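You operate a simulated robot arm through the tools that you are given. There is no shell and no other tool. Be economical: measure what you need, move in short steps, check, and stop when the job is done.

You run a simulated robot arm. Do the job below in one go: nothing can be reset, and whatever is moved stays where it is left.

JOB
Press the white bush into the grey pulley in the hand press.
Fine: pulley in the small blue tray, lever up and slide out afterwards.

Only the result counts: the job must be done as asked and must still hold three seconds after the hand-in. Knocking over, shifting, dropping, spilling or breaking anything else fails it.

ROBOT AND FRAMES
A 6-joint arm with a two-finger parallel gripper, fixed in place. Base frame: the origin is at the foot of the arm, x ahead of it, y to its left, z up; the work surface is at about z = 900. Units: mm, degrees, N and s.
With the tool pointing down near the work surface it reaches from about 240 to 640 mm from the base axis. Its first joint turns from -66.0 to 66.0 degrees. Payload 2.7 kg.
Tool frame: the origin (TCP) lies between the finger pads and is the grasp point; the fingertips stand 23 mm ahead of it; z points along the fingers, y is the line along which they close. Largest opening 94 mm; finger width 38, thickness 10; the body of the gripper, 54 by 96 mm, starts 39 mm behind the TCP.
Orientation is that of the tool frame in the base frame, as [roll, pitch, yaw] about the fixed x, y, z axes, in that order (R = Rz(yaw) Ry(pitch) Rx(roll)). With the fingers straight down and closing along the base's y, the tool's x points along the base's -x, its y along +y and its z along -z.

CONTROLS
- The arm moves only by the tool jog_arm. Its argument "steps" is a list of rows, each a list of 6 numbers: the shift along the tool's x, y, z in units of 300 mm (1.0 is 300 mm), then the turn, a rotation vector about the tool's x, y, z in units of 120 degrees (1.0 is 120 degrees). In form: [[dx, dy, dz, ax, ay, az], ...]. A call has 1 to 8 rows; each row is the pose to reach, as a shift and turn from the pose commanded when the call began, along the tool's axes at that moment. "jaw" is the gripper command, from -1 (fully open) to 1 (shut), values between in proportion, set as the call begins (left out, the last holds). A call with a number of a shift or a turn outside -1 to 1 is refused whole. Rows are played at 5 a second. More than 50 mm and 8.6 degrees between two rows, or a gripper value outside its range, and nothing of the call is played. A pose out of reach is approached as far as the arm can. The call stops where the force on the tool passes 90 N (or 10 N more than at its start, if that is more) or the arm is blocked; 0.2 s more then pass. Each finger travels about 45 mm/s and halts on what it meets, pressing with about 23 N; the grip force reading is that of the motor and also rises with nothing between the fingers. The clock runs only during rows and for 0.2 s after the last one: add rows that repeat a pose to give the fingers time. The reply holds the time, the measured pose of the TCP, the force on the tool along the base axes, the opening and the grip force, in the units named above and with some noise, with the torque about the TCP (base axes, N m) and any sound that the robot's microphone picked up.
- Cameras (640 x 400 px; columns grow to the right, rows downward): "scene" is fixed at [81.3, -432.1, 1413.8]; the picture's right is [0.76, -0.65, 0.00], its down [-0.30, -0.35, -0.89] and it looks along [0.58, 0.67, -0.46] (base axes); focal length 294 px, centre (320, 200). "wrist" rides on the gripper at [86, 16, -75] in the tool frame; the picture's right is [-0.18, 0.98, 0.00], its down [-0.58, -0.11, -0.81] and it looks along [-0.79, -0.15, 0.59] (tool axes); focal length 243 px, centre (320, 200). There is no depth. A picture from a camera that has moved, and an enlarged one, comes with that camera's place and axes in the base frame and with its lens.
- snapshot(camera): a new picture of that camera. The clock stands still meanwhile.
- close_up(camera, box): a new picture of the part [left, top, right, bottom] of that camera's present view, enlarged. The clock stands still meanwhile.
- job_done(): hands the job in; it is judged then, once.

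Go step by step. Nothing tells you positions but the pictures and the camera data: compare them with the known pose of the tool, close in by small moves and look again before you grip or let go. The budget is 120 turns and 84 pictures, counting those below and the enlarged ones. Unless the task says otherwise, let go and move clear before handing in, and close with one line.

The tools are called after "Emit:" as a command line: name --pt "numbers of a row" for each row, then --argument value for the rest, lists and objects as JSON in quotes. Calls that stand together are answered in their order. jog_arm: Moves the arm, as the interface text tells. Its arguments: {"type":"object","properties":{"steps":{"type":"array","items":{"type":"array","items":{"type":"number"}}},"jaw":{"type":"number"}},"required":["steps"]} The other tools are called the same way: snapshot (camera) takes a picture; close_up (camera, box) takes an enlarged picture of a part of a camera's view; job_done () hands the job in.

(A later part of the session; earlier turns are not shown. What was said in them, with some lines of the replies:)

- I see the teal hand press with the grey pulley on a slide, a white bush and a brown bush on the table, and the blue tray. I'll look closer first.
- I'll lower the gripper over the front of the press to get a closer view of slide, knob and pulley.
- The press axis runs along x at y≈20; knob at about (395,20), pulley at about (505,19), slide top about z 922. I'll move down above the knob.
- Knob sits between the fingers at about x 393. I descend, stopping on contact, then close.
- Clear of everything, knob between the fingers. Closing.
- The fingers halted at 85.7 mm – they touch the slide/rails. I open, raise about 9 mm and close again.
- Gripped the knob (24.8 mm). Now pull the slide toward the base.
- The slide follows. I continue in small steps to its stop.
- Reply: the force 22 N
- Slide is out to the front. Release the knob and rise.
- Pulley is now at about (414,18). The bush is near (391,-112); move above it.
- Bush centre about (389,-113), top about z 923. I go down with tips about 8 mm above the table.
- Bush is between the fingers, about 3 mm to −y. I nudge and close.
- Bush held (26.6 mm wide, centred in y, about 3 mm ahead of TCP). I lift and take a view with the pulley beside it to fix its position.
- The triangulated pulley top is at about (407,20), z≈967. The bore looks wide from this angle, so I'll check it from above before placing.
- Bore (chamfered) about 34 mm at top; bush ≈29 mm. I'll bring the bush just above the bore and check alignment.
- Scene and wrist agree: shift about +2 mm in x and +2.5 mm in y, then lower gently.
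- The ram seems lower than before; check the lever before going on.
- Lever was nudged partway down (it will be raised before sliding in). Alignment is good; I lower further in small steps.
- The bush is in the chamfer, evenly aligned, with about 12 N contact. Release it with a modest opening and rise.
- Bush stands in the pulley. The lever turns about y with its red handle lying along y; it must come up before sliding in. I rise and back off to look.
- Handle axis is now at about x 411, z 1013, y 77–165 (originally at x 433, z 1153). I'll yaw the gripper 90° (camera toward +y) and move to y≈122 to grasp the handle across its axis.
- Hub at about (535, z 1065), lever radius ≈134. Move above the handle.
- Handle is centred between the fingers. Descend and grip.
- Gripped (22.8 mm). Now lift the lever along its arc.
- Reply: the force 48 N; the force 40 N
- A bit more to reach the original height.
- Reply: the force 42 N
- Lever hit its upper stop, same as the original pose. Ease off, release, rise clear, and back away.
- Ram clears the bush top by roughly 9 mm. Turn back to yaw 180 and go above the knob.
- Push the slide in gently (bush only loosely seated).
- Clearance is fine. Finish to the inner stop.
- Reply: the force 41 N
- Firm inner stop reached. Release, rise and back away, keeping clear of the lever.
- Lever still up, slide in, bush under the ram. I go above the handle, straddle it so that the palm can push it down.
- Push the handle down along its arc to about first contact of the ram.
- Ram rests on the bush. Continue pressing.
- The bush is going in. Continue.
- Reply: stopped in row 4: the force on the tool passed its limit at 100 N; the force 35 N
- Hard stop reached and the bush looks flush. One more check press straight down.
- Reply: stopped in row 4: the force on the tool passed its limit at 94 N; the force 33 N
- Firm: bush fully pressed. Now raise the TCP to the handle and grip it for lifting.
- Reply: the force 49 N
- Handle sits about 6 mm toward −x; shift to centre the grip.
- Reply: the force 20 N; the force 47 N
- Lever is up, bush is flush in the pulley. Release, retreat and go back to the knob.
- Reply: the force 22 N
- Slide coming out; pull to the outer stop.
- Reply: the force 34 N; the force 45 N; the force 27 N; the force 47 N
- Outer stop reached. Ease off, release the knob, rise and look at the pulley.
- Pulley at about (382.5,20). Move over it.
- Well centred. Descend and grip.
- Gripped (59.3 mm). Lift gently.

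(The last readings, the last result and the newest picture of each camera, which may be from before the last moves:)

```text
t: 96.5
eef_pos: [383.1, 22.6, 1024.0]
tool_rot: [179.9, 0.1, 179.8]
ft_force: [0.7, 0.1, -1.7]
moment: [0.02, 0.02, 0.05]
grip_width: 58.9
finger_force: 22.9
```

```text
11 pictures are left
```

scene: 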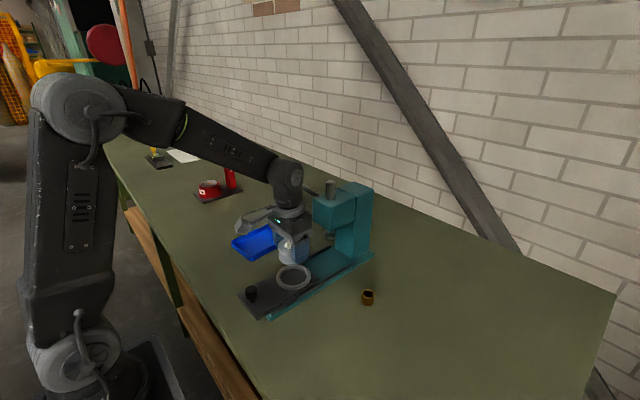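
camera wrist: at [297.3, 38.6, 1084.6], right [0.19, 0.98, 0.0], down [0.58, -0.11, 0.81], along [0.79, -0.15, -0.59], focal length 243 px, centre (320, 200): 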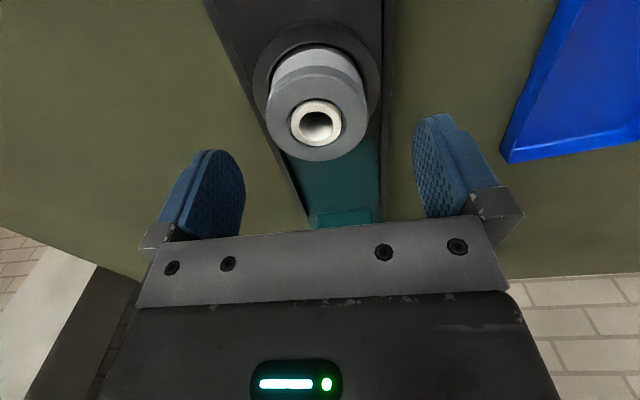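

Pulley with bush lifted off. I carry it around the lever (staying at x≈340), yawing 90° so the fingers lie along the tray's long side.

Emit:
jog_arm --pt "0.07 0 -0.03 0 0 0" --pt "0.143 0.02 -0.06 0 0 0.03" --pt "0.143 0.08 -0.067 0 0 0.09" --pt "0.143 0.15 -0.067 0 0 0.15" --pt "0.143 0.22 -0.067 0 0 0.21" --pt "0.143 0.29 -0.067 0 0 0.27" --pt "0.143 0.367 -0.067 0 0 0.32" --pt "0.143 0.367 -0.067 0 0 0.375"

```text
t: 98.2
eef_pos: [341.0, 131.8, 1042.8]
tool_rot: [179.8, 0.0, 134.5]
ft_force: [0.4, 0.8, -1.2]
moment: [-0.01, 0.01, -0.02]
grip_width: 58.8
finger_force: 22.9
```

Emit:
jog_arm --pt "0.04 0.04 0 0 0 0.0625" --pt "0.08 0.08 0 0 0 0.125" --pt "0.12 0.12 0 0 0 0.1875" --pt "0.16 0.16 0 0 0 0.25" --pt "0.2 0.2 0 0 0 0.3125" --pt "0.236 0.236 0 0 0 0.375" --pt "0.236 0.236 0 0 0 0.375"

Emit:
snapshot --camera "wrist"

Emit:
snapshot --camera "scene"

```text
t: 99.8
eef_pos: [341.1, 230.1, 1041.9]
tool_rot: [179.9, 0.0, 89.7]
ft_force: [-0.5, 0.6, -1.4]
moment: [0.0, -0.03, 0.0]
grip_width: 59.1
finger_force: 22.8
```

```text
10 pictures are left
camera wrist: at [356.8, 316.7, 1116.7], right [0.98, -0.19, 0.0], down [-0.12, -0.58, 0.81], along [-0.15, -0.79, -0.59], focal length 243 px, centre (320, 200)
```

wrist: 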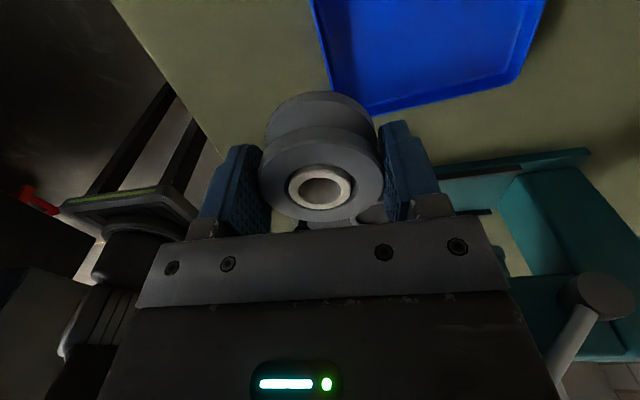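

```text
9 pictures are left
```

scene: 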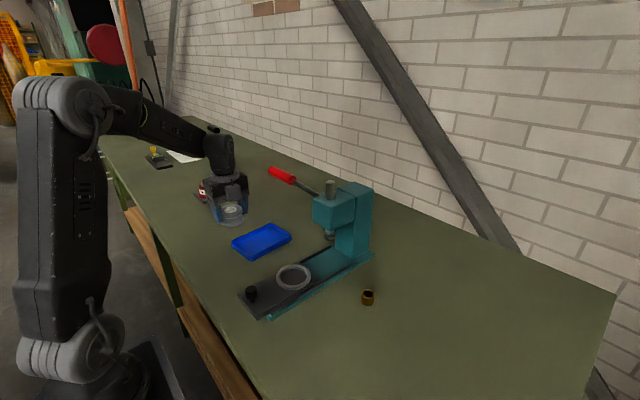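

Lever remains up. Now move over the tray centre (≈(418,228)).

Emit:
jog_arm --pt "0 0.06 0 0 0 0" --pt "0 0.12 0 0 0 0" --pt "0 0.19 0 0 0 0" --pt "0 0.25 0 0 0 0" --pt "0 0.25 0 0 0 0"

Emit:
snapshot --camera "wrist"

Emit:
close_up --camera "scene" --box '[200, 160, 360, 260]'

```text
t: 101.0
eef_pos: [415.7, 228.6, 1043.7]
tool_rot: [179.8, 0.0, 89.8]
ft_force: [-0.3, 0.2, -1.2]
moment: [0.02, 0.02, 0.02]
grip_width: 58.9
finger_force: 22.6
```

```text
8 pictures are left
camera wrist: at [431.2, 315.7, 1118.0], right [0.98, -0.19, 0.0], down [-0.11, -0.58, 0.81], along [-0.15, -0.79, -0.59], focal length 243 px, centre (320, 200)
```

wrist: 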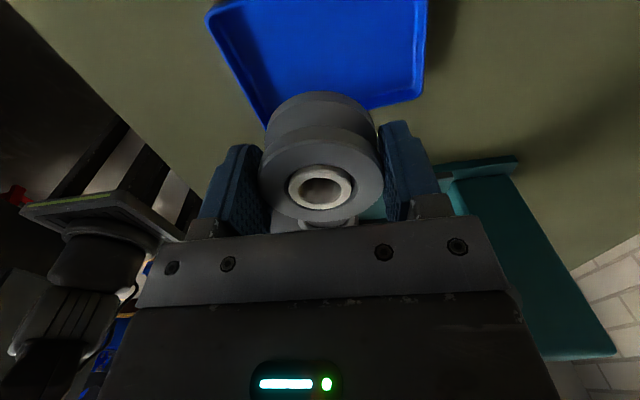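

```text
4.00 times, centred on (280, 210) of scene
camera zoom: at [81.4, -432.1, 1413.8], right [0.76, -0.65, 0.0], down [-0.3, -0.35, -0.89], along [0.58, 0.67, -0.46], focal length 1176 px, centre (480, 160)
```

zoom: 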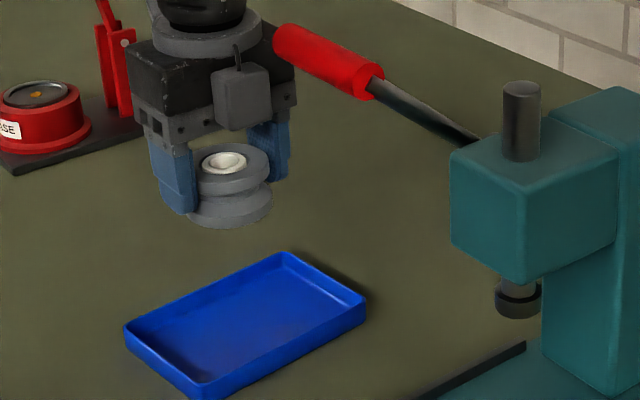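

Tray spans about x 348–496, y 176–275; the pulley is over its centre. Lower it.

Emit:
jog_arm --pt "0 0.01 0.08 0 0 0" --pt "0 0.01 0.16 0 0 0" --pt "0 0.01 0.24 0 0 0" --pt "0 0.01 0.3 0 0 0" --pt "0 0.01 0.33 0 0 0" --pt "0 0.01 0.33 0 0 0"

Emit:
close_up --camera "scene" --box '[210, 180, 338, 260]'

```text
t: 102.5
eef_pos: [418.8, 229.9, 944.4]
tool_rot: [179.8, 0.0, 89.8]
ft_force: [-0.2, 0.0, -0.2]
moment: [0.01, -0.02, 0.02]
grip_width: 58.9
finger_force: 23.0
```

```text
5.00 times, centred on (274, 220) of scene
camera zoom: at [81.4, -432.1, 1413.8], right [0.76, -0.65, 0.0], down [-0.3, -0.35, -0.89], along [0.58, 0.67, -0.46], focal length 1471 px, centre (550, 100)
```

zoom: 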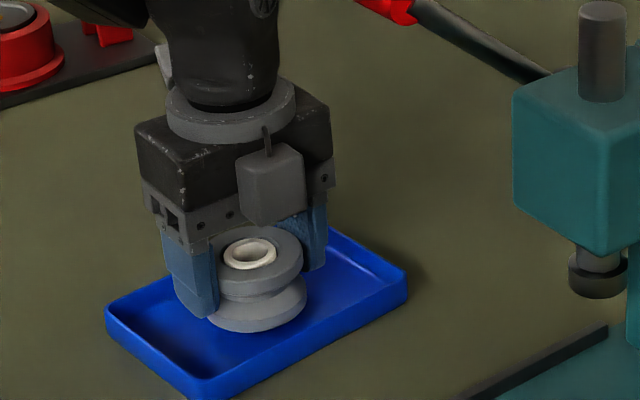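

Emit:
jog_arm --pt "0 0 0.006 0 0 0" --pt "0 0 0.013 0 0 0" --pt "0 0 0.013 0 0 0"

```text
t: 103.2
eef_pos: [419.4, 229.1, 941.6]
tool_rot: [179.8, -0.1, 89.8]
ft_force: [-0.5, 0.5, -1.5]
moment: [0.03, 0.03, 0.0]
grip_width: 58.8
finger_force: 23.0
```

Emit:
jog_arm --pt "0 0 0.006 0 0 0" --pt "0 0 0.012 0 0 0" --pt "0 0 0.012 0 0 0"

```text
t: 104.0
eef_pos: [418.1, 230.3, 936.9]
tool_rot: [179.7, -0.2, 89.8]
ft_force: [-2.1, -0.2, 6.8]
moment: [-0.2, 0.22, -0.08]
grip_width: 58.8
finger_force: 23.2
```

Touched the tray floor. Open partway and rise straight up.

Emit:
jog_arm --pt "0 0 0 0 0 0" --pt "0 0 0 0 0 0" --pt "0 0 0 0 0 0" --pt "0 0 -0.06 0 0 0" --pt "0 0 -0.18 0 0 0" --pt "0 0 -0.32 0 0 0" --pt "0 -0.1 -0.45 0 0 0" --pt "0 -0.22 -0.55 0 0 0" --jaw -0.7

Emit:
snapshot --camera "scene"

Emit:
close_up --camera "scene" --box '[220, 160, 380, 260]'

```text
t: 105.8
eef_pos: [351.0, 230.1, 1101.1]
tool_rot: [179.9, 0.0, 89.8]
ft_force: [-0.2, 0.9, -0.1]
moment: [0.0, 0.0, 0.02]
grip_width: 79.8
finger_force: 0.1
```

```text
5 pictures are left
```

scene: 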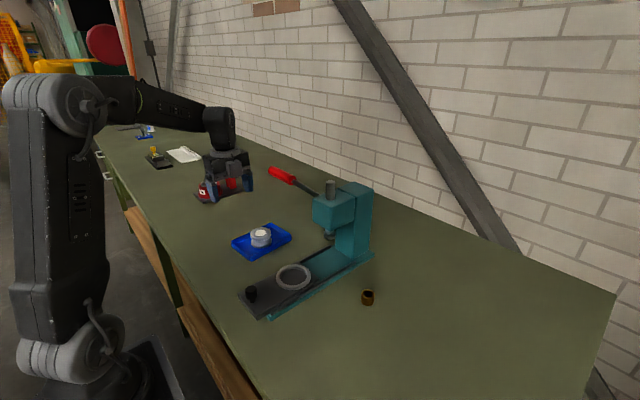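

```text
4.00 times, centred on (300, 210) of scene
camera zoom: at [81.3, -432.1, 1413.8], right [0.76, -0.65, 0.0], down [-0.3, -0.35, -0.89], along [0.58, 0.67, -0.46], focal length 1176 px, centre (400, 160)
```

zoom: 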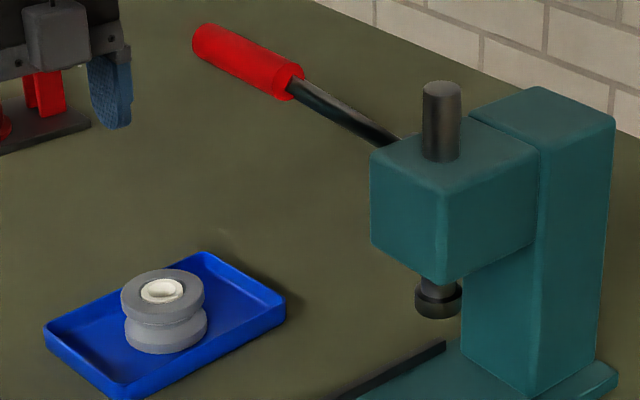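

Emit:
close_up --camera "scene" --box '[244, 220, 276, 240]'

```text
16.00 times, centred on (260, 230) of scene
camera zoom: at [81.3, -432.1, 1413.8], right [0.76, -0.65, 0.0], down [-0.3, -0.35, -0.89], along [0.58, 0.67, -0.46], focal length 4706 px, centre (1280, -280)
```

zoom: 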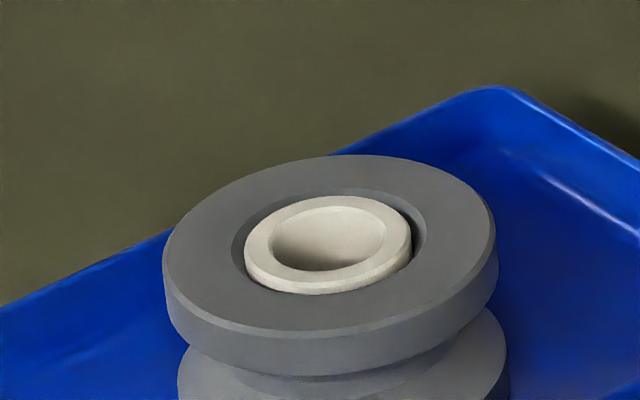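

The pulley stands upright in the blue tray with the white bush pressed in. The lever is up, the slide is at its outer stop, and the gripper is clear.

Emit:
job_done

```text
The job is handed in.
```

The white bush is pressed into the grey pulley as far as the press would go; in the last picture it stands about 1 mm above the pulley's face. The pulley is in the small blue tray, the lever is up and the slide is out. While I was placing the bush, the arm knocked the lever partway down, and I raised it before pressing.
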